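You operate a simulated robot arm through the tools that you are given. There is no shell and no other tool. Be economical: measure what you need, move in short steps, check, and stop when the job is done.

Carry out the task below with a simulated two-armed robot. There is one attempt and no reset: what you move stays moved.

## Task
On the planning table top, fold the cloth in half.

It is judged by the outcome, as a careful person would: the job done as asked, and still so three seconds after it is handed in. It fails if anything else is knocked over, pushed out of place, dropped, spilled or broken. Flat cloth is picked up by pressing the open fingertips on it (5 to 10 N) and closing them slowly along it; thin cloth reads only 2 to 8 mm in the jaws.

## Robot
Two 7-joint arms with two-finger parallel grippers on one trunk, on a base that drives. Base frame: it is fixed to the floor where the robot stands at the start and does not move with it; the origin is under the middle of the robot, x ahead of it, y to its left, z up; the surface under the hand at the start is at about z = 800. Units: mm, rad, N and s.
The left shoulder is at the start at [70, 163, 1095], the right one opposite. With the tool pointing down near the work surface each hand reaches from about 400 to 880 mm from the robot's upright axis, wherever it stands, measured 20 degrees to its own side. Places, roughly: planning table top [600, -200, 800]. Payload 3.43 kg a hand.
The tool frame of a hand sits at the grasp point between the pads (the TCP): z along the fingers, y along the line on which they close. The tips reach 34 mm beyond it. The gripper opens to 128 mm. The fingers are 24 mm wide and 12 mm thick; the gripper's body (48 by 130 mm) begins 96 mm behind the TCP.
Orientation is that of the tool frame in the base frame, as a unit quaternion [x, y, z, w]. With the fingers straight down and closing along the base's y, the tool's x points along the base's -x, its y along +y and its z along -z.

## Interface
- The arms move only by the tool step_arm. It takes "left_steps", "right_steps" or both (then of equal length, played together; a hand with none holds still); each is a list of rows, each a list of 7 numbers: the finger opening in mm, from 0 to 128, then the shift along the tool's x, y, z in units of 100 mm (1.0 is 100 mm), then the turn, a rotation vector about the tool's x, y, z in units of 90 degrees (1.0 is 90 degrees). In form: [[grip, x, y, z, wx, wy, wz], ...]. A call has 1 to 20 rows; each row is the pose to reach, as a shift and turn from the pose commanded when the call began, along the tool's axes at that moment. A call with a number of a shift or a turn outside -1 to 1 is refused whole. Each row takes 0.2 s and may step no farther than 50 mm and 0.15 rad from the row before; otherwise, or with a gripper value out of range, the whole call is refused. A pose out of reach is approached as far as the arm can. The call stops where the force on the tool passes 40 N (or 10 N more than at its start, if that is more) or the arm is blocked; 0.2 s more then pass. Each finger travels about 153 mm/s and halts on what it meets, pressing with about 23 N; the grip force reading is that of the motor and also rises with nothing between the fingers. The clock runs only during rows and for 0.2 s after the last one: add rows that repeat a pose to give the fingers time. It gives the time, the measured TCP pose, the force on the tool (base axes), the opening and the grip force at its end, in the units of the frame above (readings bear some noise), with the torque about the TCP (base axes, N m) and any sound that the robot's microphone picked up, and new pictures: "show" is both (left out), scene, wrist or none (wrist: the cameras of the hands that moved).
- Cameras (640 x 400 px; columns grow to the right, rows downward): "scene" is now at [135.1, -12.9, 1316.8]; the picture's right is [-0.17, -0.99, 0.00], its down [-0.62, 0.11, -0.78] and it looks along [0.77, -0.13, -0.63] (base axes); focal length 214 px, centre (320, 200). "left" rides on the left gripper at [76, 11, -160] in its tool frame; the picture's right is [-0.15, 0.99, 0.00], its down [-0.88, -0.13, -0.46] and it looks along [-0.45, -0.07, 0.89] (tool axes); focal length 234 px, centre (320, 200). "right" rides on the right gripper at [76, -11, -160] in its tool frame; the picture's right is [0.15, 0.99, 0.00], its down [-0.88, 0.13, -0.46] and it looks along [-0.45, 0.07, 0.89] (tool axes); focal length 234 px, centre (320, 200). There is no depth. A picture from a camera that has moved, and an enlarged one, comes with that camera's place and axes in the base frame and with its lens.
- slide_trunk(by): slides the trunk up (or, below 0, down) by that many mm; the arms and the scene camera ride with it, the base frame stays. It gives what a move gives, with no picture.
- roll_base(legs): drives the robot by 1 to 6 legs, each [ahead, left, turn to the left] in mm, mm and rad, along the robot's own axes; the way and the turn of a leg run together, so that a leg with both is an arc; at most 1500 mm and 3.142 rad a leg. The arms and the cameras ride along, it lands a little off, and it stops where it bumps. It gives what a move gives, and a new picture of the scene camera.
- pan_tilt(pan, tilt): turns the head with the scene camera to pan (to the left, within 1.501 rad either way) and tilt (down, from -0.506 to 1.204), counted from straight ahead of the robot. It gives what a move gives, and a new picture of the scene camera.
- close_up(camera, box): a new picture of the part [left, top, right, bottom] of that camera's present view, enlarged. No time passes.
- job_done(): hands the job in; it is judged then, once.

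Go step by step. Nothing tells you exact positions but the pictures and the camera data: compare them with the known pose of the tool, close in by small moves and look again before you grip or let go. The budget is 120 turns and 260 pictures, counting those below and the enlarged ones. Unless the task says otherwise, let go and move clear before handing in, and close with one line.

The tools are called after "Request:" as name(argument=value, ...) on one line, values as JSON. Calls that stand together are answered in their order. step_arm: Moves the arms, as the interface text tells. Its arguments: {"type":"object","properties":{"left_steps":{"type":"array"},"right_steps":{"type":"array"},"show":{"type":"string","enum":["both","scene","wrist","none"]}},"required":[]} The other tools are called the same way: slide_trunk (by) slides the trunk up or down; roll_base (legs) drives the base; pan_tilt (pan, tilt) turns the head that bears the scene camera; close_up (camera, box) takes an enlarged picture of a part of a camera's view; job_done () hands the job in.

At the start:

```text
time: 0.0
left_eef_pos: [612.8, 22.6, 948.9]
left_ee_rot: [0.0, 1.0, 0.0, 0.0]
left_wrist_force: [0.5, 0.5, 0.3]
left_wrist_torque: [0.04, 0.0, 0.0]
left_width: 128.0
left_finger_force: 0.1
right_eef_pos: [480.8, -361.4, 1026.5]
right_ee_rot: [0.0, 1.0, 0.0, 0.0]
right_wrist_force: [1.0, 0.3, 0.9]
right_wrist_torque: [0.02, 0.0, -0.01]
right_width: 128.2
right_finger_force: 0.2
trunk travel left (down, up): [-575.0, 365.0]
robot x, y, heading: [-2.7, 4.1, -0.003]
head pan, tilt: [-0.171, 0.681]
```

scene: 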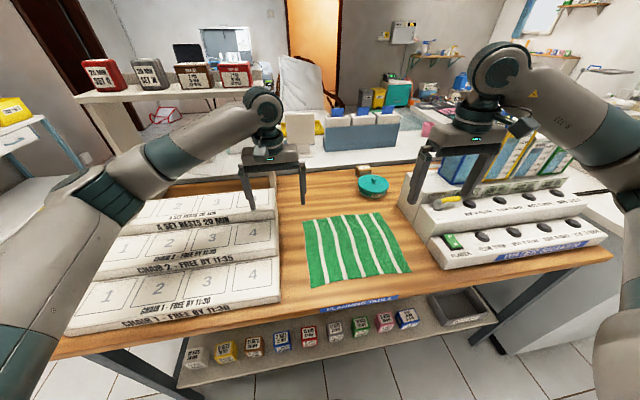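
right: 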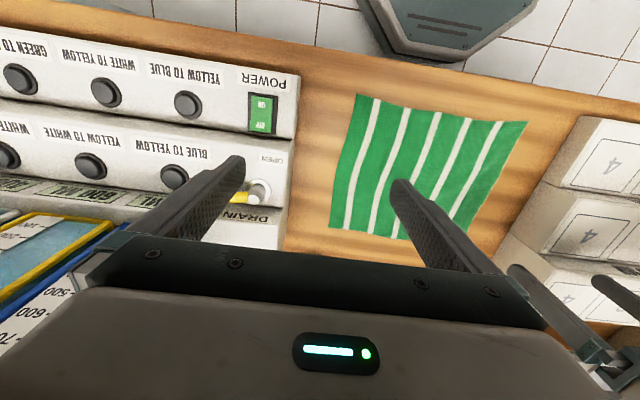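
left: 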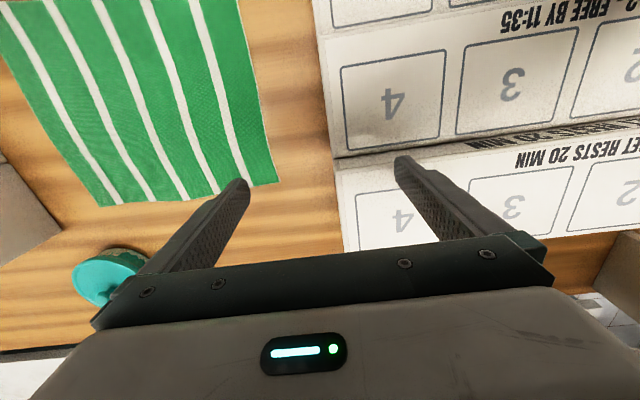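

The cloth lies at roughly x 420–664, y -40 to -320, with trays to its left and a rack to its right. I'll take a closer look before choosing the fold.

Request:
close_up(camera="scene", box=[240, 160, 480, 310])

Request:
pan_tilt(pan=-0.32, tilt=0.9)

```text
2.67 times, centred on (360, 235) of scene
camera zoom: at [135.1, -12.9, 1316.8], right [-0.17, -0.99, 0.0], down [-0.62, 0.11, -0.78], along [0.77, -0.13, -0.63], focal length 572 px, centre (213, 107)
```

zoom: 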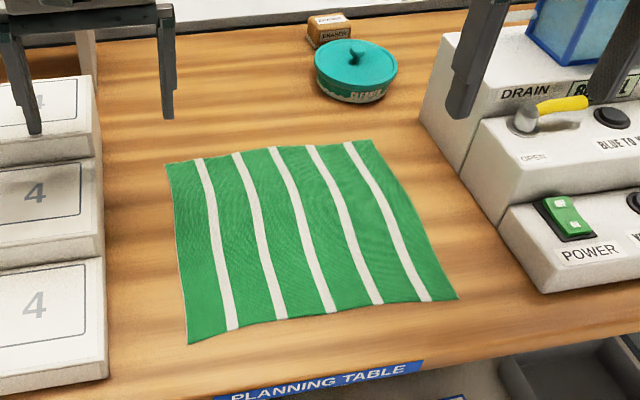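

```text
time: 0.8
left_eef_pos: [612.5, 23.3, 950.2]
left_ee_rot: [0.001, 1.0, 0.0, 0.0]
left_wrist_force: [-0.3, -0.4, 0.0]
left_wrist_torque: [-0.04, 0.0, -0.01]
left_width: 127.7
left_finger_force: 0.1
right_eef_pos: [480.9, -362.5, 1026.4]
right_ee_rot: [0.0, 1.0, 0.0, 0.0]
right_wrist_force: [0.2, 0.4, -0.5]
right_wrist_torque: [0.03, 0.02, 0.0]
right_width: 128.0
right_finger_force: 0.2
trunk travel left (down, up): [-575.0, 365.0]
robot x, y, heading: [-2.1, -0.5, 0.002]
head pan, tilt: [-0.319, 0.901]
camera scene: at [122.4, -22.0, 1299.1], right [-0.31, -0.95, 0.0], down [-0.74, 0.25, -0.62], along [0.59, -0.19, -0.78], focal length 214 px, centre (320, 200)
```

scene: 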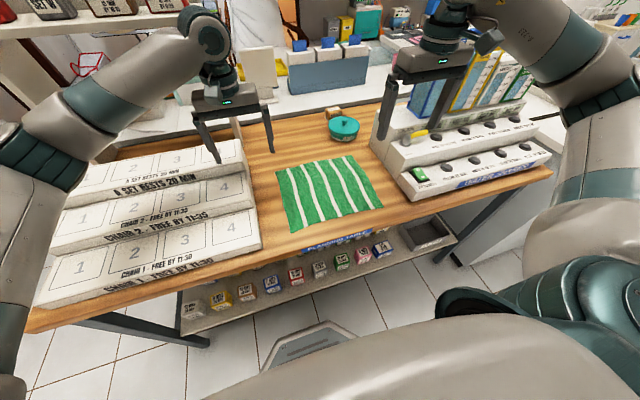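

The cloth spans about x 415–661, y -41 to -317, with clear margins on both sides. I'll pinch the far edge with both hands, fingers closing along x, and fold it toward the robot. First I move above the far corners and yaw the hands.

Request:
step_arm(left_steps=[[128, -0.03, -0.08, 0, 0, 0, 0.09], [128, -0.06, -0.16, 0, 0, 0, 0.18], [128, -0.09, -0.24, 0, 0, 0, 0.27], [128, -0.12, -0.32, 0, 0, 0, 0.36], [128, -0.15, -0.4, 0, 0, 0, 0.45], [128, -0.18, -0.48, 0, 0, 0, 0.54], [128, -0.21, -0.56, 0, 0, 0, 0.63], [128, -0.24, -0.64, 0, 0, 0, 0.72], [128, -0.27, -0.72, 0, 0, 0, 0.81], [128, -0.3, -0.8, 0, 0, 0, 0.9], [30, -0.33, -0.876, 0, 0, 0, 0.95], [30, -0.33, -0.876, 0, 0, 0, 1.0]], right_steps=[[128, -0.08, 0.06, 0, 0, 0, -0.09], [128, -0.16, 0.12, 0, 0, 0, -0.18], [128, -0.24, 0.18, 0, 0, 0, -0.27], [128, -0.32, 0.24, 0, 0, 0, -0.36], [128, -0.4, 0.3, 0, 0, 0, -0.45], [128, -0.48, 0.36, 0, 0, 0, -0.54], [128, -0.56, 0.42, 0, 0, 0, -0.63], [128, -0.64, 0.48, 0, 0, 0, -0.72], [128, -0.72, 0.54, 0, 0, 0, -0.81], [128, -0.8, 0.6, 0, 0, 0, -0.9], [30, -0.9, 0.664, 0, 0, 0, -0.95], [30, -1.0, 0.664, 0, 0, 0, -1.0]])

```text
time: 3.4
left_eef_pos: [646.3, -63.5, 950.9]
left_ee_rot: [0.707, 0.707, 0.0, -0.001]
left_wrist_force: [0.2, 0.2, 0.5]
left_wrist_torque: [-0.01, -0.02, 0.0]
left_width: 30.1
left_finger_force: 0.0
right_eef_pos: [425.0, -173.2, 1017.8]
right_ee_rot: [-0.703, 0.711, -0.002, 0.0]
right_wrist_force: [0.6, 0.1, -0.3]
right_wrist_torque: [-0.02, 0.01, -0.02]
right_width: 29.8
right_finger_force: 0.0
right hand out of reach, approached as far as the arm can: row 7, 8, 9, 10, 11, 12
trunk travel left (down, up): [-575.0, 365.0]
robot x, y, heading: [3.3, 1.4, 0.002]
head pan, tilt: [-0.319, 0.901]
camera scene: at [122.2, -21.1, 1299.1], right [-0.31, -0.95, 0.0], down [-0.74, 0.25, -0.62], along [0.59, -0.2, -0.78], focal length 214 px, centre (320, 200)
camera right: at [433.5, -248.3, 1176.2], right [-0.99, -0.13, 0.0], down [-0.12, 0.88, 0.45], along [-0.06, 0.45, -0.89], focal length 234 px, centre (320, 200)
camera left: at [657.6, 10.2, 1109.7], right [0.99, -0.15, 0.0], down [-0.13, -0.88, 0.46], along [-0.07, -0.45, -0.89], focal length 234 px, centre (320, 200)
```

scene: 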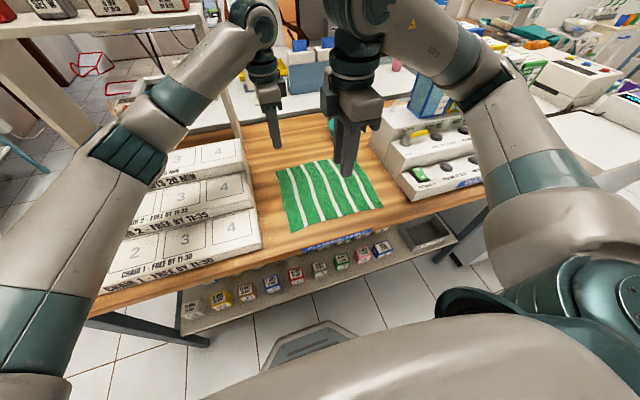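
right: 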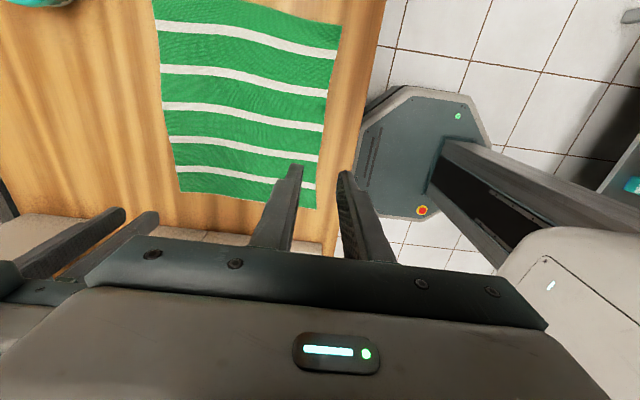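
left: 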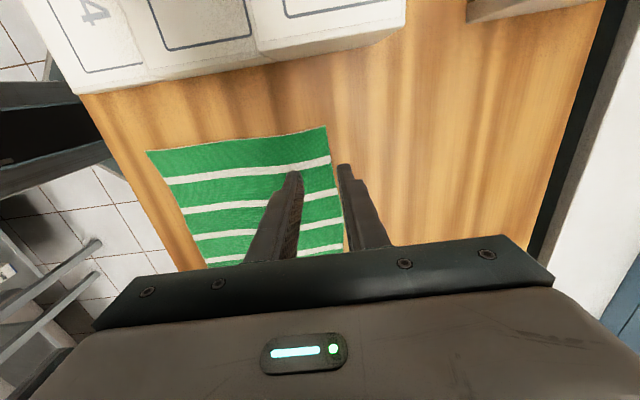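

The right hand hit a joint limit at that yaw and stalled inward, so I'll unwind it and check where it lands.

Request:
step_arm(right_steps=[[30, 0, 0, 0, 0, 0, 0.09], [30, 0, 0, 0, 0, 0, 0.18], [30, 0, 0, 0, 0, 0, 0.27], [30, 0, 0, 0, 0, 0, 0.36], [30, 0, 0, 0, 0, 0, 0.45], [30, 0, 0, 0, 0, 0, 0.54], [30, 0, 0, 0, 0, 0, 0.63], [30, 0, 0, 0, 0, 0, 0.72], [30, 0, 0, 0, 0, 0, 0.81], [30, 0, 0, 0, 0, 0, 0.9], [30, 0, 0, 0, 0, 0, 1.0], [30, 0, 0, 0, 0, 0, 1.0], [30, 0, 0, 0, 0, 0, 1.0]], show="scene")

```text
refused: row 11 steps farther than a row can; nothing moved
```

Request:
step_arm(right_steps=[[30, 0, 0, 0, 0, 0, 0.09], [30, 0, 0, 0, 0, 0, 0.18], [30, 0, 0, 0, 0, 0, 0.27], [30, 0, 0, 0, 0, 0, 0.36], [30, 0, 0, 0, 0, 0, 0.45], [30, 0, 0, 0, 0, 0, 0.54], [30, 0, 0, 0, 0, 0, 0.63], [30, 0, 0, 0, 0, 0, 0.72], [30, 0, 0, 0, 0, 0, 0.81], [30, 0, 0, 0, 0, 0, 0.9], [30, 0, 0, 0, 0, 0, 0.95], [30, 0, 0, 0, 0, 0, 1.0], [30, 0, 0, 0, 0, 0, 1.0]], show="scene")

```text
time: 6.2
left_eef_pos: [646.5, -65.7, 950.0]
left_ee_rot: [0.707, 0.707, 0.0, 0.0]
left_wrist_force: [0.1, 0.0, 0.6]
left_wrist_torque: [0.01, -0.02, -0.05]
left_width: 30.2
left_finger_force: 0.1
right_eef_pos: [424.8, -174.2, 1017.7]
right_ee_rot: [0.0, 1.0, 0.0, 0.001]
right_wrist_force: [-0.4, 0.5, -0.4]
right_wrist_torque: [0.0, 0.01, 0.01]
right_width: 29.9
right_finger_force: 0.1
trunk travel left (down, up): [-575.0, 365.0]
robot x, y, heading: [-1.8, 0.8, -0.002]
head pan, tilt: [-0.319, 0.901]
camera scene: at [122.3, -22.0, 1299.0], right [-0.31, -0.95, 0.0], down [-0.74, 0.25, -0.62], along [0.59, -0.2, -0.78], focal length 214 px, centre (320, 200)
```

scene: 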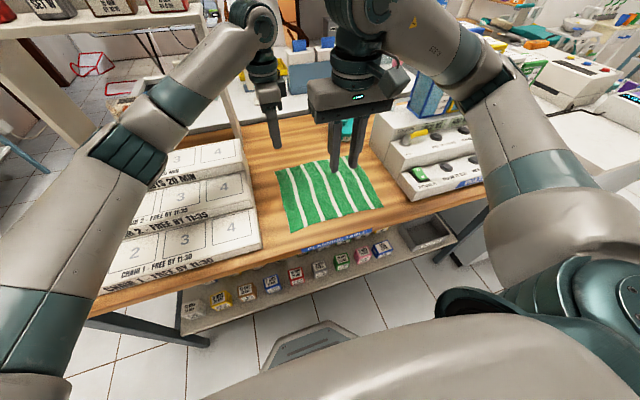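

Unwound; now I'll move the right hand out and forward and try the opposite yaw.

Request:
step_arm(right_steps=[[30, -0.2, -0.4, 0, 0, 0, 0], [30, -0.4, -0.8, 0, 0, 0, 0], [30, -0.7, -1.0, 0, 0, 0, 0], [30, -1.0, -1.0, 0, 0, 0, 0.09], [30, -1.0, -1.0, 0, 0, 0, 0.18], [30, -1.0, -1.0, 0, 0, 0, 0.27], [30, -1.0, -1.0, 0, 0, 0, 0.36], [30, -1.0, -1.0, 0, 0, 0, 0.45], [30, -1.0, -1.0, 0, 0, 0, 0.54], [30, -1.0, -1.0, 0, 0, 0, 0.63], [30, -1.0, -1.0, 0, 0, 0, 0.72], [30, -1.0, -1.0, 0, 0, 0, 0.81], [30, -1.0, -1.0, 0, 0, 0, 0.9], [30, -1.0, -1.0, 0, 0, 0, 0.95], [30, -1.0, -1.0, 0, 0, 0, 1.0]], show="scene")

```text
time: 9.3
left_eef_pos: [646.3, -65.2, 950.8]
left_ee_rot: [0.707, 0.707, 0.0, 0.0]
left_wrist_force: [0.3, 0.2, 1.1]
left_wrist_torque: [-0.01, -0.01, 0.04]
left_width: 30.0
left_finger_force: 0.1
right_eef_pos: [524.7, -275.2, 1017.6]
right_ee_rot: [0.708, 0.707, -0.001, 0.0]
right_wrist_force: [0.4, 0.2, 0.5]
right_wrist_torque: [0.01, -0.06, 0.03]
right_width: 30.0
right_finger_force: 0.2
trunk travel left (down, up): [-575.0, 365.0]
robot x, y, heading: [3.0, 2.7, -0.002]
head pan, tilt: [-0.319, 0.901]
camera scene: at [122.3, -22.0, 1299.0], right [-0.31, -0.95, 0.0], down [-0.74, 0.25, -0.62], along [0.59, -0.2, -0.78], focal length 214 px, centre (320, 200)
```

scene: 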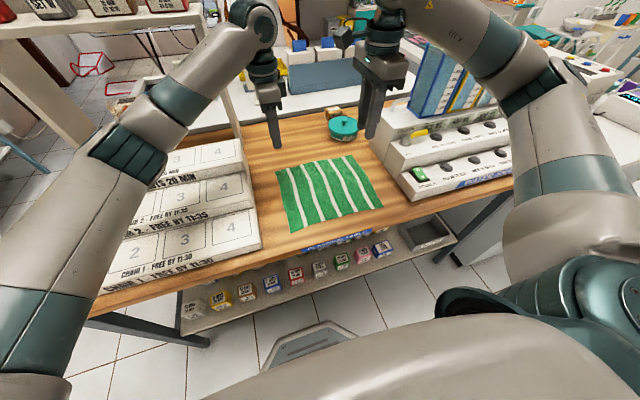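

The opposite yaw works. I'll bring the right hand above its far corner next.

Request:
step_arm(right_steps=[[30, -0.05, 0.3, 0.1, 0, 0, 0], [30, -0.1, 0.6, 0.2, 0, 0, 0], [30, -0.2, 0.9, 0.3, 0, 0, 0], [30, -0.2, 1.0, 0.68, 0, 0, 0]], show="none")

Request:
step_arm(right_steps=[[30, 0, 0.21, 0, 0, 0, 0], [30, 0, 0.21, 0, 0, 0, 0]], show="both")

```text
time: 10.3
left_eef_pos: [646.8, -66.6, 949.0]
left_ee_rot: [0.707, 0.707, 0.0, 0.0]
left_wrist_force: [-0.4, 0.6, 0.3]
left_wrist_torque: [0.01, 0.03, -0.02]
left_width: 30.0
left_finger_force: 0.0
right_eef_pos: [625.8, -296.3, 947.6]
right_ee_rot: [0.707, 0.707, 0.0, 0.0]
right_wrist_force: [-0.4, -0.4, -0.2]
right_wrist_torque: [0.01, 0.03, 0.02]
right_width: 30.1
right_finger_force: 0.1
trunk travel left (down, up): [-575.0, 365.0]
robot x, y, heading: [0.9, -0.7, -0.001]
head pan, tilt: [-0.319, 0.901]
```

```text
time: 10.9
left_eef_pos: [645.5, -65.3, 949.8]
left_ee_rot: [0.707, 0.707, 0.0, 0.0]
left_wrist_force: [0.3, 0.3, 0.8]
left_wrist_torque: [-0.04, -0.01, 0.0]
left_width: 29.9
left_finger_force: 0.0
right_eef_pos: [644.8, -294.8, 949.7]
right_ee_rot: [0.706, 0.708, 0.0, 0.0]
right_wrist_force: [0.0, -0.2, -0.1]
right_wrist_torque: [0.0, 0.02, 0.02]
right_width: 29.9
right_finger_force: 0.0
trunk travel left (down, up): [-575.0, 365.0]
robot x, y, heading: [-1.8, 1.8, 0.001]
head pan, tilt: [-0.319, 0.901]
camera scene: at [121.6, -22.3, 1299.1], right [-0.31, -0.95, 0.0], down [-0.74, 0.25, -0.62], along [0.59, -0.19, -0.78], focal length 214 px, centre (320, 200)
camera right: at [632.7, -219.5, 1108.8], right [0.99, 0.15, 0.0], down [0.13, -0.88, 0.46], along [0.07, -0.45, -0.89], focal length 234 px, centre (320, 200)
```

scene: 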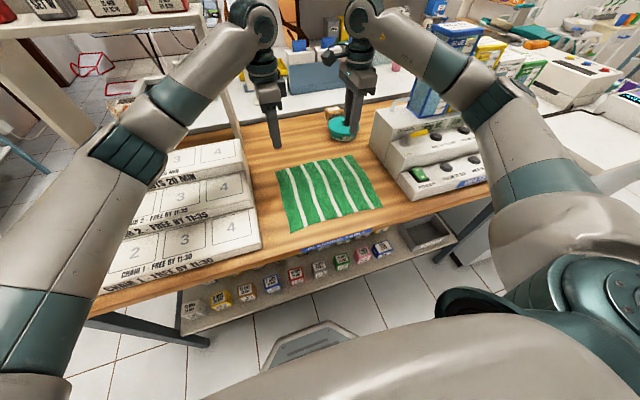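
right: 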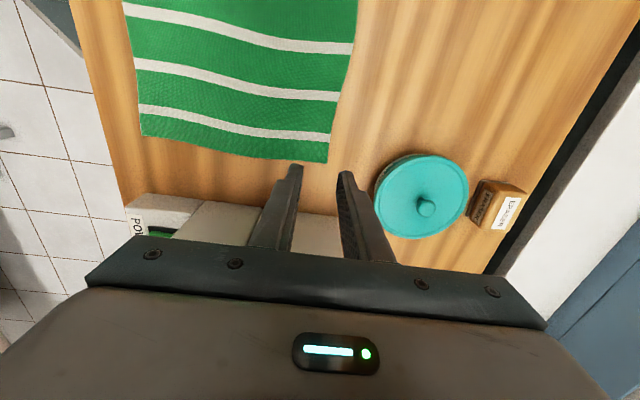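

The wrist camera confirms the far edge at x≈660, y -43 to -318. I'll roll the base back 100 mm so there is room for a tilted placement near the robot, then dry-run the tilt in the air.

Request:
roll_base(legs=[[-100, 0, 0]])

Request:
step_arm(left_steps=[[30, 0, -0.1, 0, -0.07, 0, 0], [30, 0, -0.2, 0, -0.14, 0, 0], [30, 0, -0.3, 0, -0.21, 0, 0], [30, 0, -0.4, 0, -0.28, 0, 0], [30, 0, -0.5, 0, -0.35, 0, 0], [30, 0, -0.6, 0.1, -0.42, 0, 0], [30, 0, -0.7, 0.2, -0.49, 0, 0], [30, 0, -0.8, 0.3, -0.56, 0, 0], [30, 0, -0.9, 0.4, -0.6, 0, 0], [30, 0, -1.0, 0.5, -0.6, 0, 0], [30, 0, -1.0, 0.8, -0.6, 0, 0]], right_steps=[[30, 0, -0.1, 0, -0.07, 0, 0], [30, 0, -0.2, 0, -0.14, 0, 0], [30, 0, -0.3, 0, -0.21, 0, 0], [30, 0, -0.4, 0, -0.28, 0, 0], [30, 0, -0.5, 0, -0.35, 0, 0], [30, 0, -0.6, 0.1, -0.42, 0, 0], [30, 0, -0.7, 0.2, -0.49, 0, 0], [30, 0, -0.8, 0.3, -0.56, 0, 0], [30, 0, -0.9, 0.4, -0.6, 0, 0], [30, 0, -1.0, 0.5, -0.6, 0, 0], [30, 0, -1.0, 0.8, -0.6, 0, 0]], show="both")

```text
time: 12.1
left_eef_pos: [546.5, -64.4, 950.5]
left_ee_rot: [0.707, 0.707, -0.001, 0.0]
left_wrist_force: [-0.5, -0.4, 0.3]
left_wrist_torque: [-0.01, -0.05, -0.03]
left_width: 30.3
left_finger_force: 0.0
right_eef_pos: [545.7, -295.0, 949.3]
right_ee_rot: [0.707, 0.707, 0.0, 0.0]
right_wrist_force: [0.4, 0.6, 0.1]
right_wrist_torque: [-0.01, -0.01, -0.03]
right_width: 30.0
right_finger_force: 0.0
trunk travel left (down, up): [-575.0, 365.0]
robot x, y, heading: [-100.2, 1.5, -0.002]
head pan, tilt: [-0.319, 0.901]
camera scene: at [22.1, -22.0, 1299.0], right [-0.31, -0.95, 0.0], down [-0.74, 0.25, -0.62], along [0.59, -0.2, -0.78], focal length 214 px, centre (320, 200)
```

scene: 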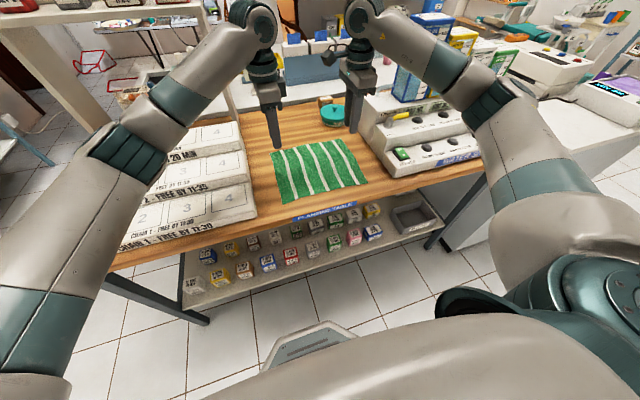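

```text
time: 14.5
left_eef_pos: [446.6, -65.1, 870.1]
left_ee_rot: [0.631, 0.63, 0.321, 0.321]
left_wrist_force: [-0.1, 0.1, -0.2]
left_wrist_torque: [0.01, -0.01, -0.02]
left_width: 30.0
left_finger_force: 0.0
right_eef_pos: [455.4, -296.3, 866.2]
right_ee_rot: [0.63, 0.63, 0.321, 0.321]
right_wrist_force: [-0.4, -0.3, -0.3]
right_wrist_torque: [0.0, -0.02, 0.06]
right_width: 29.9
right_finger_force: 0.0
right hand out of reach, approached as far as the arm can: row 9, 10, 11
trunk travel left (down, up): [-575.0, 365.0]
robot x, y, heading: [-100.5, 0.7, 0.003]
head pan, tilt: [-0.319, 0.901]
camera scene: at [23.3, -22.1, 1299.1], right [-0.31, -0.95, 0.0], down [-0.74, 0.25, -0.62], along [0.59, -0.19, -0.78], focal length 214 px, centre (320, 200)
camera right: at [318.3, -221.6, 950.3], right [0.58, 0.15, 0.8], down [-0.29, -0.88, 0.37], along [0.76, -0.45, -0.47], focal length 234 px, centre (320, 200)
camera left: at [324.0, 9.2, 972.7], right [0.58, -0.15, 0.8], down [-0.44, -0.88, 0.16], along [0.68, -0.45, -0.58], focal length 234 px, centre (320, 200)
```

scene: 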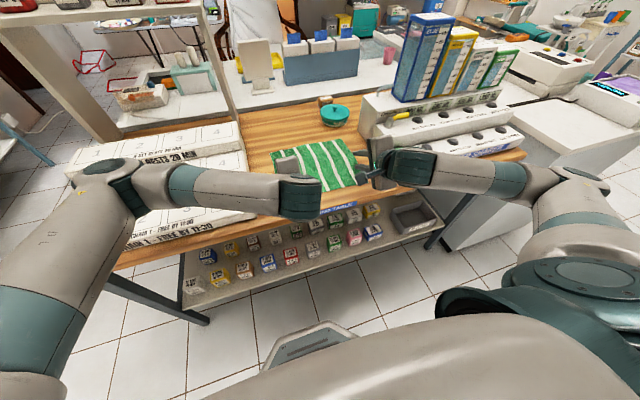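
right: 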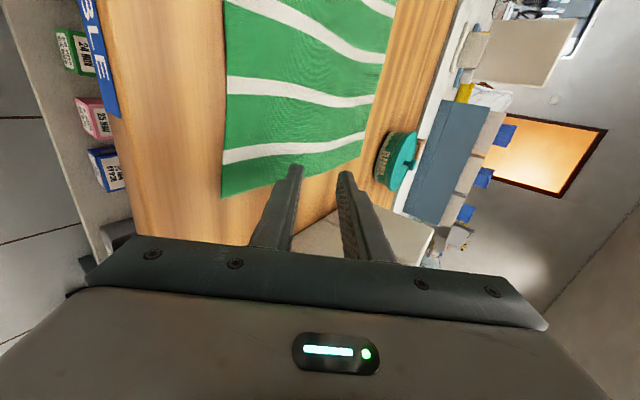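
left: 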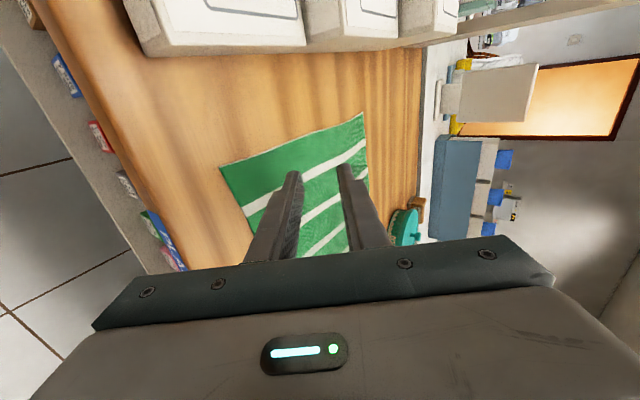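

The tilt is feasible; the right hand limits slightly beyond x≈455, so I'll use about 40–45° at the end. Returning to vertical, then going above the far edge.

Request:
step_arm(left_steps=[[30, 0, 0.2, 0.0, 0.07, 0, 0], [30, 0, 0.4, 0.0, 0.14, 0, 0], [30, 0, 0.6, 0.05, 0.21, 0, 0], [30, 0, 0.8, 0.1, 0.28, 0, 0], [30, 0, 1.0, 0.187, 0.35, 0, 0], [30, 0, 1.0, 0.187, 0.42, 0, 0], [30, 0, 1.0, 0.187, 0.49, 0, 0], [30, 0, 1.0, 0.187, 0.56, 0, 0], [30, 0, 1.0, 0.187, 0.6, 0, 0]], right_steps=[[30, 0, 0.2, 0.0, 0.07, 0, 0], [30, 0, 0.4, 0.0, 0.14, 0, 0], [30, 0, 0.6, 0.05, 0.21, 0, 0], [30, 0, 0.8, 0.1, 0.28, 0, 0], [30, 0, 1.0, 0.131, 0.35, 0, 0], [30, 0, 1.0, 0.131, 0.42, 0, 0], [30, 0, 1.0, 0.131, 0.49, 0, 0], [30, 0, 1.0, 0.131, 0.56, 0, 0], [30, 0, 1.0, 0.131, 0.6, 0, 0]], show="none")

```text
time: 16.5
left_eef_pos: [521.0, -65.0, 940.5]
left_ee_rot: [0.707, 0.707, -0.001, 0.0]
left_wrist_force: [-0.2, -0.1, -0.8]
left_wrist_torque: [0.0, 0.02, 0.0]
left_width: 30.1
left_finger_force: 0.1
right_eef_pos: [523.1, -296.0, 940.5]
right_ee_rot: [0.707, 0.707, 0.0, 0.0]
right_wrist_force: [-0.3, -0.4, 0.0]
right_wrist_torque: [0.0, 0.03, 0.0]
right_width: 30.0
right_finger_force: 0.1
trunk travel left (down, up): [-575.0, 365.0]
robot x, y, heading: [-96.8, 0.8, -0.004]
head pan, tilt: [-0.319, 0.901]
```

Request:
step_arm(left_steps=[[30, 0, 0.4, 0, 0, 0, 0], [30, 0, 0.8, 0, 0, 0, 0], [30, 0, 1.0, 0.3, 0, 0, 0], [30, 0, 1.0, 0.7, 0, 0, 0]], right_steps=[[30, 0, 0.4, 0, 0, 0, 0], [30, 0, 0.8, 0, 0, 0, 0], [30, 0, 1.0, 0.3, 0, 0, 0], [30, 0, 1.0, 0.7, 0, 0, 0]], show="none")

Request:
step_arm(left_steps=[[30, 0, 0.24, 0, 0, 0, 0], [30, 0, 0.24, 0.23, 0, 0, 0]], right_steps=[[30, 0, 0.22, 0, 0, 0, 0], [30, 0, 0.22, 0.23, 0, 0, 0]], show="wrist")

```text
time: 17.5
left_eef_pos: [621.6, -64.5, 869.0]
left_ee_rot: [0.706, 0.708, 0.0, 0.0]
left_wrist_force: [-0.8, -1.3, 0.8]
left_wrist_torque: [-0.01, 0.02, 0.02]
left_width: 30.0
left_finger_force: 0.1
right_eef_pos: [623.9, -295.9, 869.3]
right_ee_rot: [0.707, 0.707, 0.0, 0.0]
right_wrist_force: [0.4, 0.1, -0.4]
right_wrist_torque: [0.02, 0.01, 0.02]
right_width: 29.9
right_finger_force: 0.0
trunk travel left (down, up): [-575.0, 365.0]
robot x, y, heading: [-99.4, -0.2, 0.001]
head pan, tilt: [-0.319, 0.901]
```

```text
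time: 18.1
left_eef_pos: [644.7, -64.9, 846.8]
left_ee_rot: [0.707, 0.707, 0.0, 0.0]
left_wrist_force: [0.1, 0.2, -0.1]
left_wrist_torque: [-0.01, 0.0, 0.0]
left_width: 29.9
left_finger_force: 0.1
right_eef_pos: [646.7, -296.0, 846.8]
right_ee_rot: [0.707, 0.707, 0.0, 0.0]
right_wrist_force: [-0.2, -0.2, -0.3]
right_wrist_torque: [0.03, 0.03, 0.0]
right_width: 30.0
right_finger_force: 0.0
trunk travel left (down, up): [-575.0, 365.0]
robot x, y, heading: [-99.5, -1.5, 0.001]
head pan, tilt: [-0.319, 0.901]
camera right: at [634.0, -221.0, 1005.7], right [0.99, 0.15, 0.0], down [0.13, -0.88, 0.46], along [0.07, -0.45, -0.89], focal length 234 px, centre (320, 200)
camera left: at [656.5, 9.8, 1005.9], right [0.99, -0.15, 0.0], down [-0.13, -0.88, 0.46], along [-0.07, -0.45, -0.89], focal length 234 px, centre (320, 200)
```

right: 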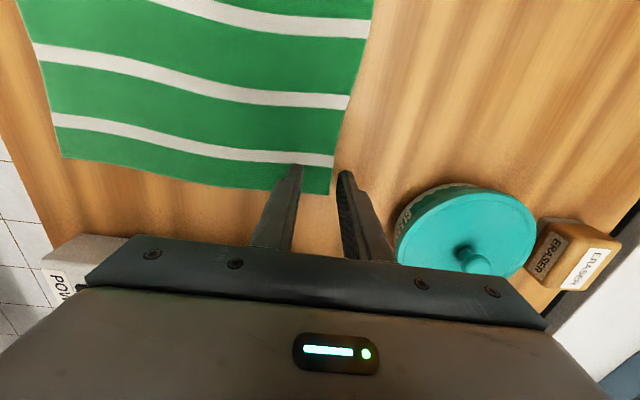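
left: 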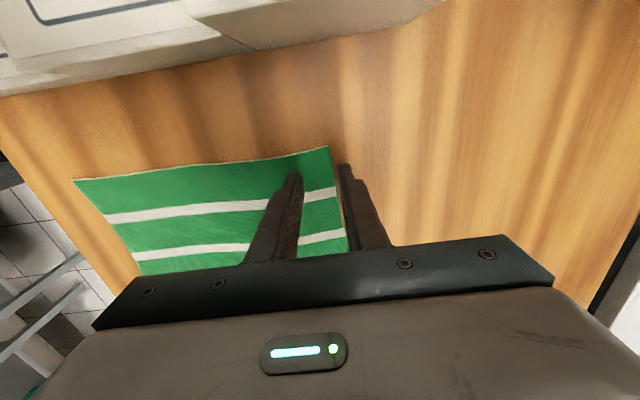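

Each pair of fingers straddles the far edge: inner finger on the cloth, outer finger just past it. Now lowering into contact.

Request:
step_arm(left_steps=[[30, 0, 0, 0.05, 0, 0, 0], [30, 0, 0, 0.09, 0, 0, 0], [30, 0, 0, 0.12, 0, 0, 0]], right_steps=[[30, 0, 0, 0.05, 0, 0, 0], [30, 0, 0, 0.09, 0, 0, 0], [30, 0, 0, 0.12, 0, 0, 0]], show="none")

```text
time: 18.9
left_eef_pos: [645.6, -65.1, 835.9]
left_ee_rot: [0.707, 0.707, 0.0, 0.0]
left_wrist_force: [0.6, 0.1, 1.8]
left_wrist_torque: [0.01, 0.05, -0.01]
left_width: 29.6
left_finger_force: 0.0
right_eef_pos: [645.6, -296.1, 836.2]
right_ee_rot: [0.707, 0.707, 0.001, 0.0]
right_wrist_force: [0.6, 0.6, 2.4]
right_wrist_torque: [-0.01, 0.03, -0.01]
right_width: 29.8
right_finger_force: 0.0
trunk travel left (down, up): [-575.0, 365.0]
robot x, y, heading: [-98.3, 2.4, -0.003]
head pan, tilt: [-0.319, 0.901]
```

Request:
step_arm(left_steps=[[30, 0, 0, 0.015, 0, 0, 0], [30, 0, 0, 0.015, 0, 0, 0]], right_steps=[[30, 0, 0, 0.015, 0, 0, 0], [30, 0, 0, 0.015, 0, 0, 0]], show="none")

```text
time: 19.5
left_eef_pos: [646.1, -65.0, 835.2]
left_ee_rot: [0.707, 0.707, 0.001, 0.001]
left_wrist_force: [2.2, 0.0, 9.1]
left_wrist_torque: [0.07, 0.13, 0.02]
left_width: 29.1
left_finger_force: 0.0
right_eef_pos: [646.6, -296.8, 835.1]
right_ee_rot: [0.708, 0.706, 0.001, 0.001]
right_wrist_force: [1.6, -0.6, 8.7]
right_wrist_torque: [-0.08, 0.08, -0.01]
right_width: 28.6
right_finger_force: 0.2
trunk travel left (down, up): [-575.0, 365.0]
robot x, y, heading: [-101.9, 0.7, 0.001]
head pan, tilt: [-0.319, 0.901]
```

About 9 N on each hand. Closing slowly along the cloth.

Request:
step_arm(left_steps=[[27, 0, 0, 0, 0, 0, 0], [24, 0, 0, 0, 0, 0, 0], [21, 0, 0, 0, 0, 0, 0], [18, 0, 0, 0, 0, 0, 0], [15, 0, 0, 0, 0, 0, 0], [12, 0, 0, 0, 0, 0, 0], [9, 0, 0, 0, 0, 0, 0], [6, 0, 0, 0, 0, 0, 0], [3, 0, 0, 0, 0, 0, 0], [0, 0, 0, 0, 0, 0, 0], [0, 0, 0, 0, 0, 0, 0]], right_steps=[[27, 0, 0, 0, 0, 0, 0], [24, 0, 0, 0, 0, 0, 0], [21, 0, 0, 0, 0, 0, 0], [18, 0, 0, 0, 0, 0, 0], [15, 0, 0, 0, 0, 0, 0], [12, 0, 0, 0, 0, 0, 0], [9, 0, 0, 0, 0, 0, 0], [6, 0, 0, 0, 0, 0, 0], [3, 0, 0, 0, 0, 0, 0], [0, 0, 0, 0, 0, 0, 0], [0, 0, 0, 0, 0, 0, 0]], show="wrist")

```text
time: 21.9
left_eef_pos: [643.8, -64.5, 835.2]
left_ee_rot: [0.707, 0.707, 0.001, 0.001]
left_wrist_force: [-2.6, -0.5, 10.0]
left_wrist_torque: [0.06, 0.17, 0.0]
left_width: 6.3
left_finger_force: 23.2
right_eef_pos: [643.4, -296.6, 836.2]
right_ee_rot: [0.707, 0.707, 0.001, 0.001]
right_wrist_force: [-1.6, 1.0, 10.5]
right_wrist_torque: [0.0, 0.07, -0.03]
right_width: 2.6
right_finger_force: 23.5
trunk travel left (down, up): [-575.0, 365.0]
robot x, y, heading: [-99.2, -2.6, -0.001]
head pan, tilt: [-0.319, 0.901]
camera right: at [631.3, -220.4, 994.4], right [0.99, 0.15, 0.0], down [0.13, -0.88, 0.46], along [0.07, -0.45, -0.89], focal length 234 px, centre (320, 200)
camera left: at [653.6, 10.3, 994.7], right [0.99, -0.15, 0.0], down [-0.13, -0.88, 0.46], along [-0.06, -0.45, -0.89], focal length 234 px, centre (320, 200)
```

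right: 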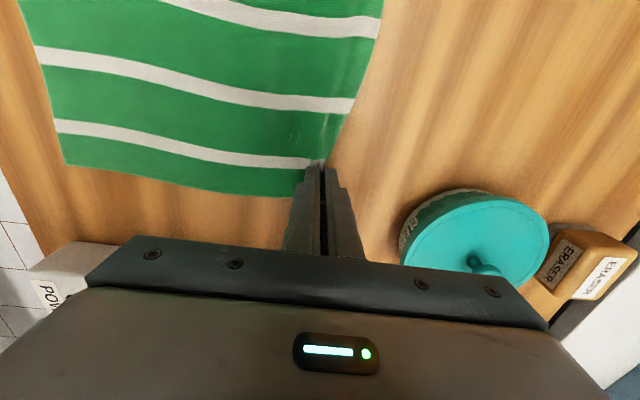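
left: 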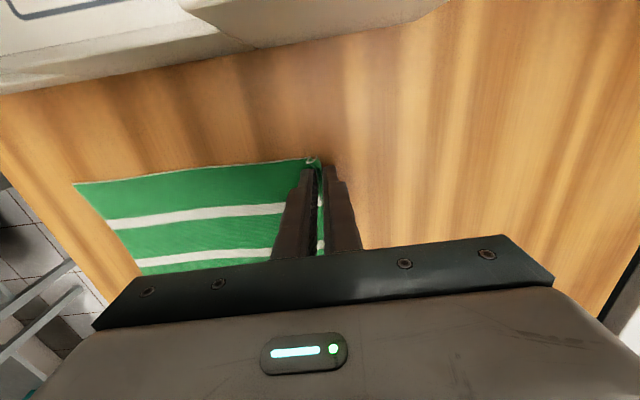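

Both hands appear to hold the edge. A gentle lift will test it.

Request:
step_arm(left_steps=[[0, 0, 0, -0.1, 0, 0, 0], [0, 0, -0.03, -0.2, 0, 0, 0], [0, 0, -0.06, -0.3, 0, 0, 0], [0, 0, -0.1, -0.4, 0, 0, 0]], right_steps=[[0, 0, 0, -0.1, 0, 0, 0], [0, 0, -0.03, -0.2, 0, 0, 0], [0, 0, -0.06, -0.3, 0, 0, 0], [0, 0, -0.1, -0.4, 0, 0, 0]], show="both")

```text
time: 22.9
left_eef_pos: [632.6, -65.3, 874.0]
left_ee_rot: [0.707, 0.707, -0.001, 0.0]
left_wrist_force: [0.2, -1.1, -0.4]
left_wrist_torque: [-0.01, 0.0, -0.03]
left_width: 6.1
left_finger_force: 23.6
right_eef_pos: [635.1, -297.0, 874.9]
right_ee_rot: [0.707, 0.707, 0.0, -0.001]
right_wrist_force: [0.4, 0.1, -0.1]
right_wrist_torque: [0.02, 0.03, -0.01]
right_width: 2.4
right_finger_force: 23.1
trunk travel left (down, up): [-575.0, 365.0]
robot x, y, heading: [-99.6, -1.5, -0.003]
head pan, tilt: [-0.319, 0.901]
camera scene: at [21.9, -21.8, 1299.1], right [-0.31, -0.95, 0.0], down [-0.74, 0.25, -0.62], along [0.59, -0.2, -0.78], focal length 214 px, centre (320, 200)
camera right: at [622.9, -220.8, 1033.0], right [0.99, 0.15, 0.0], down [0.13, -0.88, 0.46], along [0.07, -0.45, -0.89], focal length 234 px, centre (320, 200)
camera left: at [644.6, 9.8, 1033.7], right [0.99, -0.15, 0.0], down [-0.13, -0.88, 0.46], along [-0.07, -0.45, -0.89], focal length 234 px, centre (320, 200)
```

scene: 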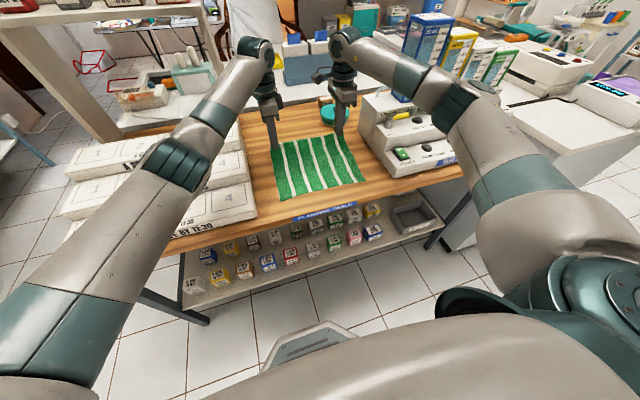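
right: 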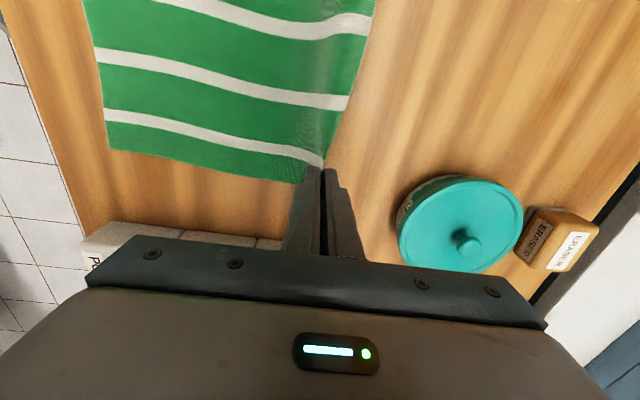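
left: 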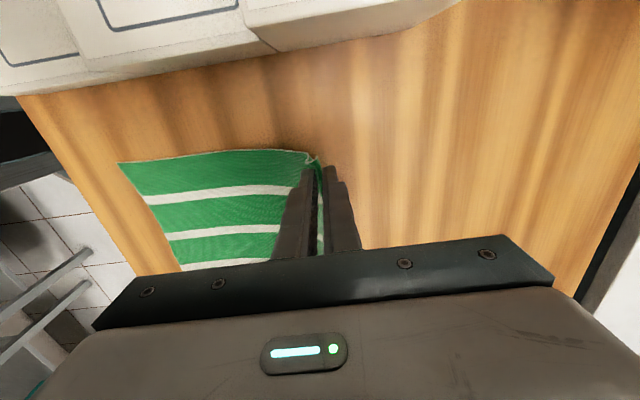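

Both corners are lifted and held. Now the first half of the fold arc, tilting gradually.

Request:
step_arm(left_steps=[[0, 0, -0.08, -0.1, -0.02, 0, 0], [0, 0, -0.16, -0.18, -0.04, 0, 0], [0, 0, -0.26, -0.25, -0.06, 0, 0], [0, 0, -0.36, -0.31, -0.08, 0, 0], [0, 0, -0.46, -0.35, -0.1, 0, 0], [0, 0, -0.56, -0.38, -0.12, 0, 0], [0, 0, -0.66, -0.4, -0.14, 0, 0], [0, 0, -0.76, -0.42, -0.16, 0, 0], [0, 0, -0.88, -0.43, -0.19, 0, 0], [0, 0, -0.99, -0.43, -0.222, 0, 0]], right_steps=[[0, 0, -0.08, -0.1, -0.02, 0, 0], [0, 0, -0.16, -0.18, -0.04, 0, 0], [0, 0, -0.26, -0.25, -0.06, 0, 0], [0, 0, -0.36, -0.31, -0.08, 0, 0], [0, 0, -0.46, -0.35, -0.1, 0, 0], [0, 0, -0.56, -0.38, -0.12, 0, 0], [0, 0, -0.66, -0.4, -0.14, 0, 0], [0, 0, -0.76, -0.42, -0.16, 0, 0], [0, 0, -0.88, -0.43, -0.19, 0, 0], [0, 0, -0.99, -0.43, -0.222, 0, 0]], show="both")

```text
time: 25.1
left_eef_pos: [536.2, -64.9, 916.9]
left_ee_rot: [0.696, 0.697, 0.123, 0.123]
left_wrist_force: [-0.5, -0.5, 0.2]
left_wrist_torque: [0.0, 0.02, 0.0]
left_width: 2.7
left_finger_force: 23.0
right_eef_pos: [537.0, -296.9, 917.3]
right_ee_rot: [0.696, 0.696, 0.123, 0.123]
right_wrist_force: [-1.1, -0.2, 0.3]
right_wrist_torque: [0.03, 0.03, 0.0]
right_width: 2.5
right_finger_force: 23.0
trunk travel left (down, up): [-575.0, 365.0]
robot x, y, heading: [-99.7, 2.8, -0.002]
head pan, tilt: [-0.319, 0.901]
camera scene: at [22.1, -22.1, 1299.1], right [-0.31, -0.95, 0.0], down [-0.74, 0.25, -0.62], along [0.59, -0.19, -0.78], focal length 214 px, centre (320, 200)
camera right: at [470.3, -221.0, 1062.5], right [0.93, 0.15, 0.34], down [-0.03, -0.88, 0.47], along [0.37, -0.45, -0.81], focal length 234 px, centre (320, 200)
camera left: at [490.8, 9.9, 1070.4], right [0.93, -0.15, 0.34], down [-0.28, -0.88, 0.38], along [0.24, -0.45, -0.86], focal length 234 px, centre (320, 200)
```

scene: 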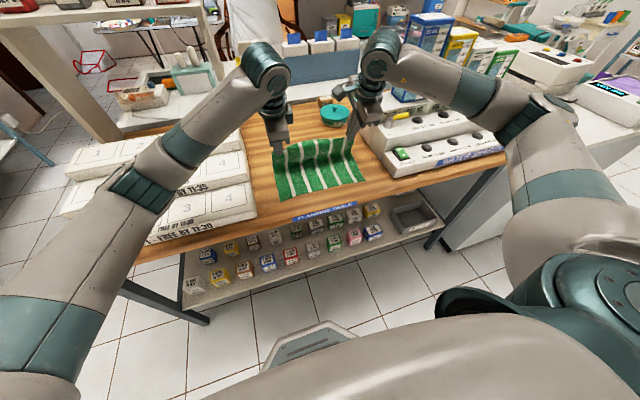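
right: 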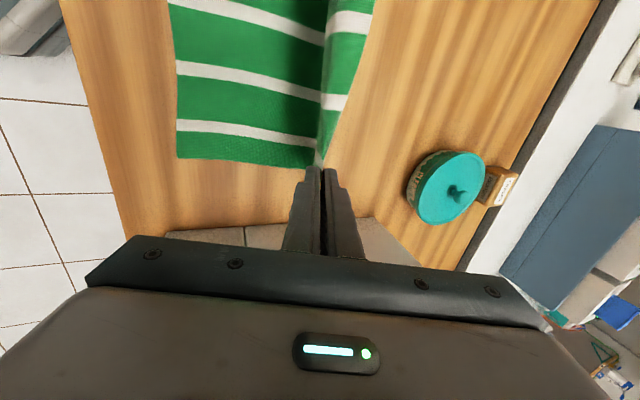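
left: 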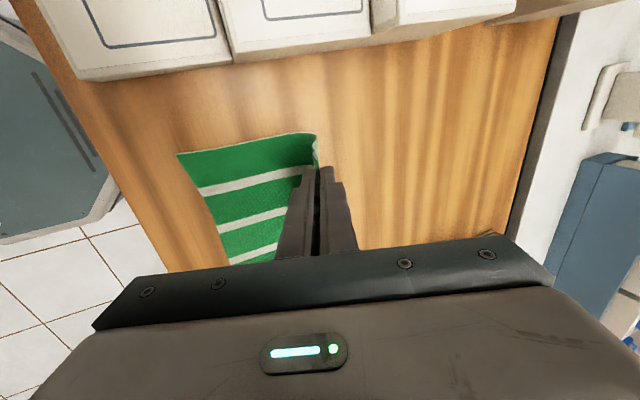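

The cloth is curling well. I'll tilt to 45° and move further over, then roll the base back with the cloth to complete the carry comfortably.

Request:
step_arm(left_steps=[[0, 0, -0.1, 0.0, -0.046, 0, 0], [0, 0, -0.2, 0.0, -0.092, 0, 0], [0, 0, -0.3, 0.01, -0.138, 0, 0], [0, 0, -0.4, 0.02, -0.184, 0, 0], [0, 0, -0.5, 0.03, -0.23, 0, 0], [0, 0, -0.596, 0.028, -0.278, 0, 0]], right_steps=[[0, 0, -0.1, 0.0, -0.046, 0, 0], [0, 0, -0.2, 0.0, -0.092, 0, 0], [0, 0, -0.3, 0.01, -0.138, 0, 0], [0, 0, -0.4, 0.02, -0.184, 0, 0], [0, 0, -0.5, 0.03, -0.23, 0, 0], [0, 0, -0.596, 0.028, -0.278, 0, 0]], show="none")

Request:
roll_base(legs=[[-60, 0, 0]])

```text
time: 26.5
left_eef_pos: [480.3, -65.8, 895.1]
left_ee_rot: [0.653, 0.653, 0.272, 0.271]
left_wrist_force: [-1.4, -0.3, -0.4]
left_wrist_torque: [0.0, 0.01, -0.01]
left_width: 2.6
left_finger_force: 23.0
right_eef_pos: [480.6, -297.3, 893.4]
right_ee_rot: [0.653, 0.653, 0.271, 0.272]
right_wrist_force: [-0.1, -0.2, -1.2]
right_wrist_torque: [0.03, 0.0, 0.01]
right_width: 2.6
right_finger_force: 23.1
trunk travel left (down, up): [-575.0, 365.0]
robot x, y, heading: [-100.0, 3.8, 0.002]
head pan, tilt: [-0.319, 0.901]
```

```text
time: 27.5
left_eef_pos: [421.1, -64.2, 894.9]
left_ee_rot: [0.653, 0.653, 0.27, 0.271]
left_wrist_force: [-0.5, -1.1, -0.3]
left_wrist_torque: [-0.01, 0.02, -0.04]
left_width: 2.4
left_finger_force: 23.5
right_eef_pos: [420.5, -296.4, 894.9]
right_ee_rot: [0.654, 0.653, 0.271, 0.271]
right_wrist_force: [-1.4, 1.0, -0.2]
right_wrist_torque: [0.03, 0.0, 0.05]
right_width: 2.4
right_finger_force: 23.0
trunk travel left (down, up): [-575.0, 365.0]
robot x, y, heading: [-159.8, 0.7, 0.004]
head pan, tilt: [-0.319, 0.901]
camera scene: at [-38.3, -22.0, 1299.2], right [-0.31, -0.95, 0.0], down [-0.74, 0.25, -0.62], along [0.59, -0.2, -0.78], focal length 214 px, centre (320, 200)
```

scene: 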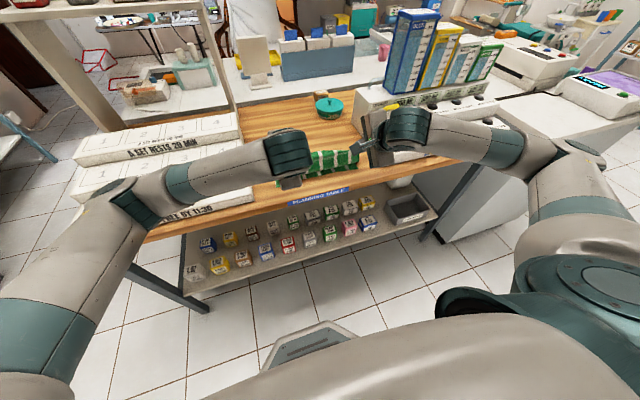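

The pinched edge is now above the near edge. Lowering to the table.

Request:
step_arm(left_steps=[[0, 0, -0.1, 0.05, 0, 0, 0], [0, 0, -0.2, 0.1, 0, 0, 0], [0, 0, -0.3, 0.16, 0, 0, 0], [0, 0, -0.4, 0.22, 0, 0, 0], [0, 0, -0.48, 0.26, 0, 0, 0]], right_steps=[[0, 0, -0.1, 0.05, 0, 0, 0], [0, 0, -0.2, 0.1, 0, 0, 0], [0, 0, -0.3, 0.16, 0, 0, 0], [0, 0, -0.4, 0.22, 0, 0, 0], [0, 0, -0.48, 0.26, 0, 0, 0]], show="both")

Request:
close_up(camera="scene", box=[240, 120, 400, 220])

```text
time: 28.7
left_eef_pos: [406.4, -65.7, 842.5]
left_ee_rot: [0.654, 0.653, 0.27, 0.271]
left_wrist_force: [0.1, 0.1, -0.1]
left_wrist_torque: [0.06, 0.04, 0.0]
left_width: 2.2
left_finger_force: 23.1
right_eef_pos: [406.9, -296.5, 840.2]
right_ee_rot: [0.654, 0.653, 0.27, 0.27]
right_wrist_force: [-0.3, 0.8, -0.1]
right_wrist_torque: [0.02, 0.05, 0.01]
right_width: 2.4
right_finger_force: 23.0
trunk travel left (down, up): [-575.0, 365.0]
robot x, y, heading: [-153.1, -5.1, -0.001]
head pan, tilt: [-0.319, 0.901]
camera scene: at [-36.4, -22.1, 1299.1], right [-0.31, -0.95, 0.0], down [-0.74, 0.25, -0.62], along [0.59, -0.2, -0.78], focal length 214 px, centre (320, 200)
camera right: at [284.1, -220.6, 945.6], right [0.7, 0.15, 0.7], down [-0.23, -0.88, 0.41], along [0.68, -0.45, -0.58], focal length 234 px, centre (320, 200)
camera left: at [300.3, 9.7, 961.8], right [0.7, -0.15, 0.7], down [-0.41, -0.88, 0.23], along [0.58, -0.45, -0.68], focal length 234 px, centre (320, 200)
```

scene: 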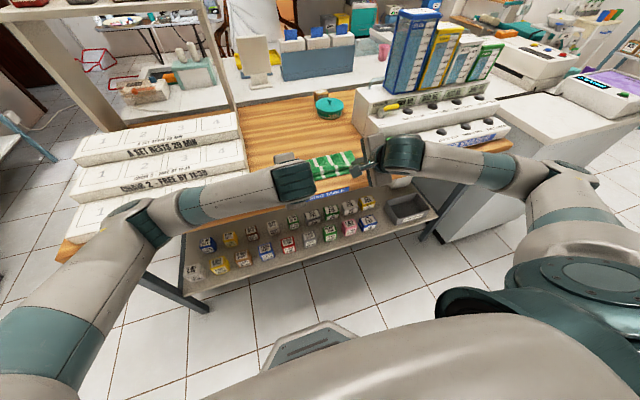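
right: 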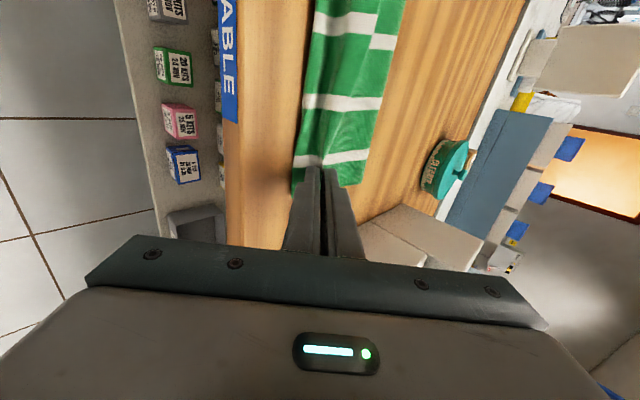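
left: 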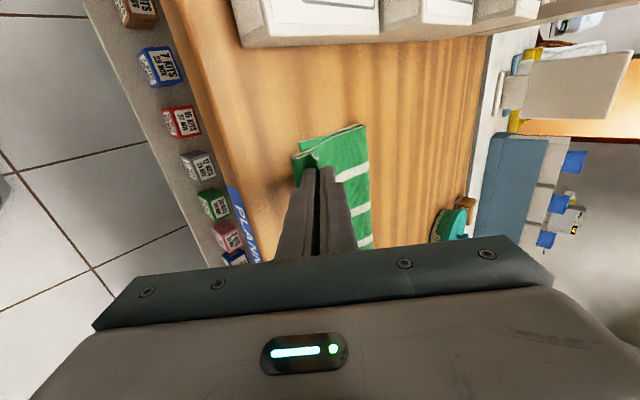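

```text
4.00 times, centred on (320, 170) of scene
camera zoom: at [-36.4, -22.1, 1299.1], right [-0.31, -0.95, 0.0], down [-0.74, 0.25, -0.62], along [0.59, -0.2, -0.78], focal length 858 px, centre (320, 320)
```

zoom: 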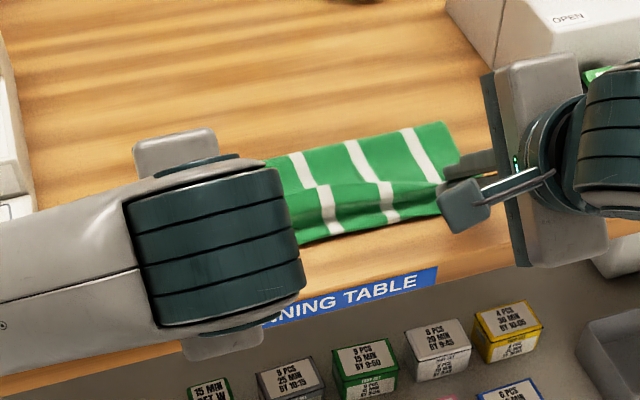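

Looking closely from the wrist cameras to compare the top edge with the bottom edge.

Request:
close_up(camera="left", box=[260, 110, 400, 200])

Request:
close_up(camera="right", box=[260, 0, 440, 200])

```text
4.44 times, centred on (330, 155) of left
camera zoom: at [300.3, 9.7, 961.8], right [0.7, -0.15, 0.7], down [-0.41, -0.88, 0.23], along [0.58, -0.45, -0.68], focal length 1041 px, centre (276, 400)
```

zoom: 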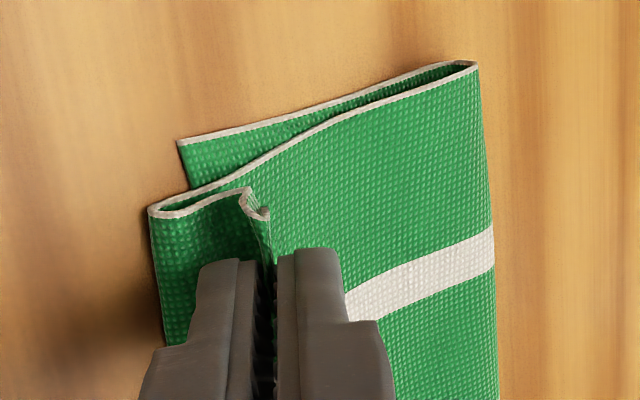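

```text
2.00 times, centred on (350, 100) of right
camera zoom: at [284.1, -220.6, 945.6], right [0.7, 0.15, 0.7], down [-0.23, -0.88, 0.41], along [0.68, -0.45, -0.58], focal length 468 px, centre (260, 400)
```

zoom: 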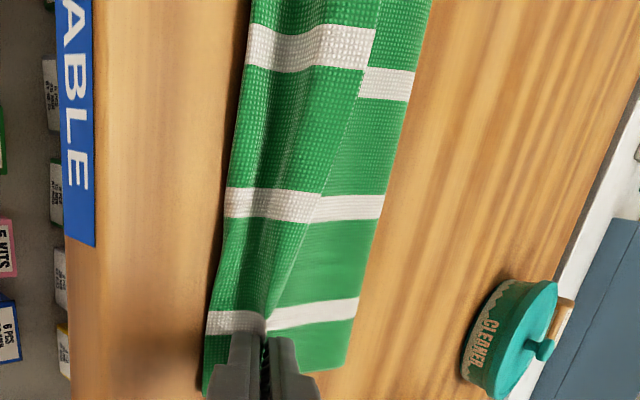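

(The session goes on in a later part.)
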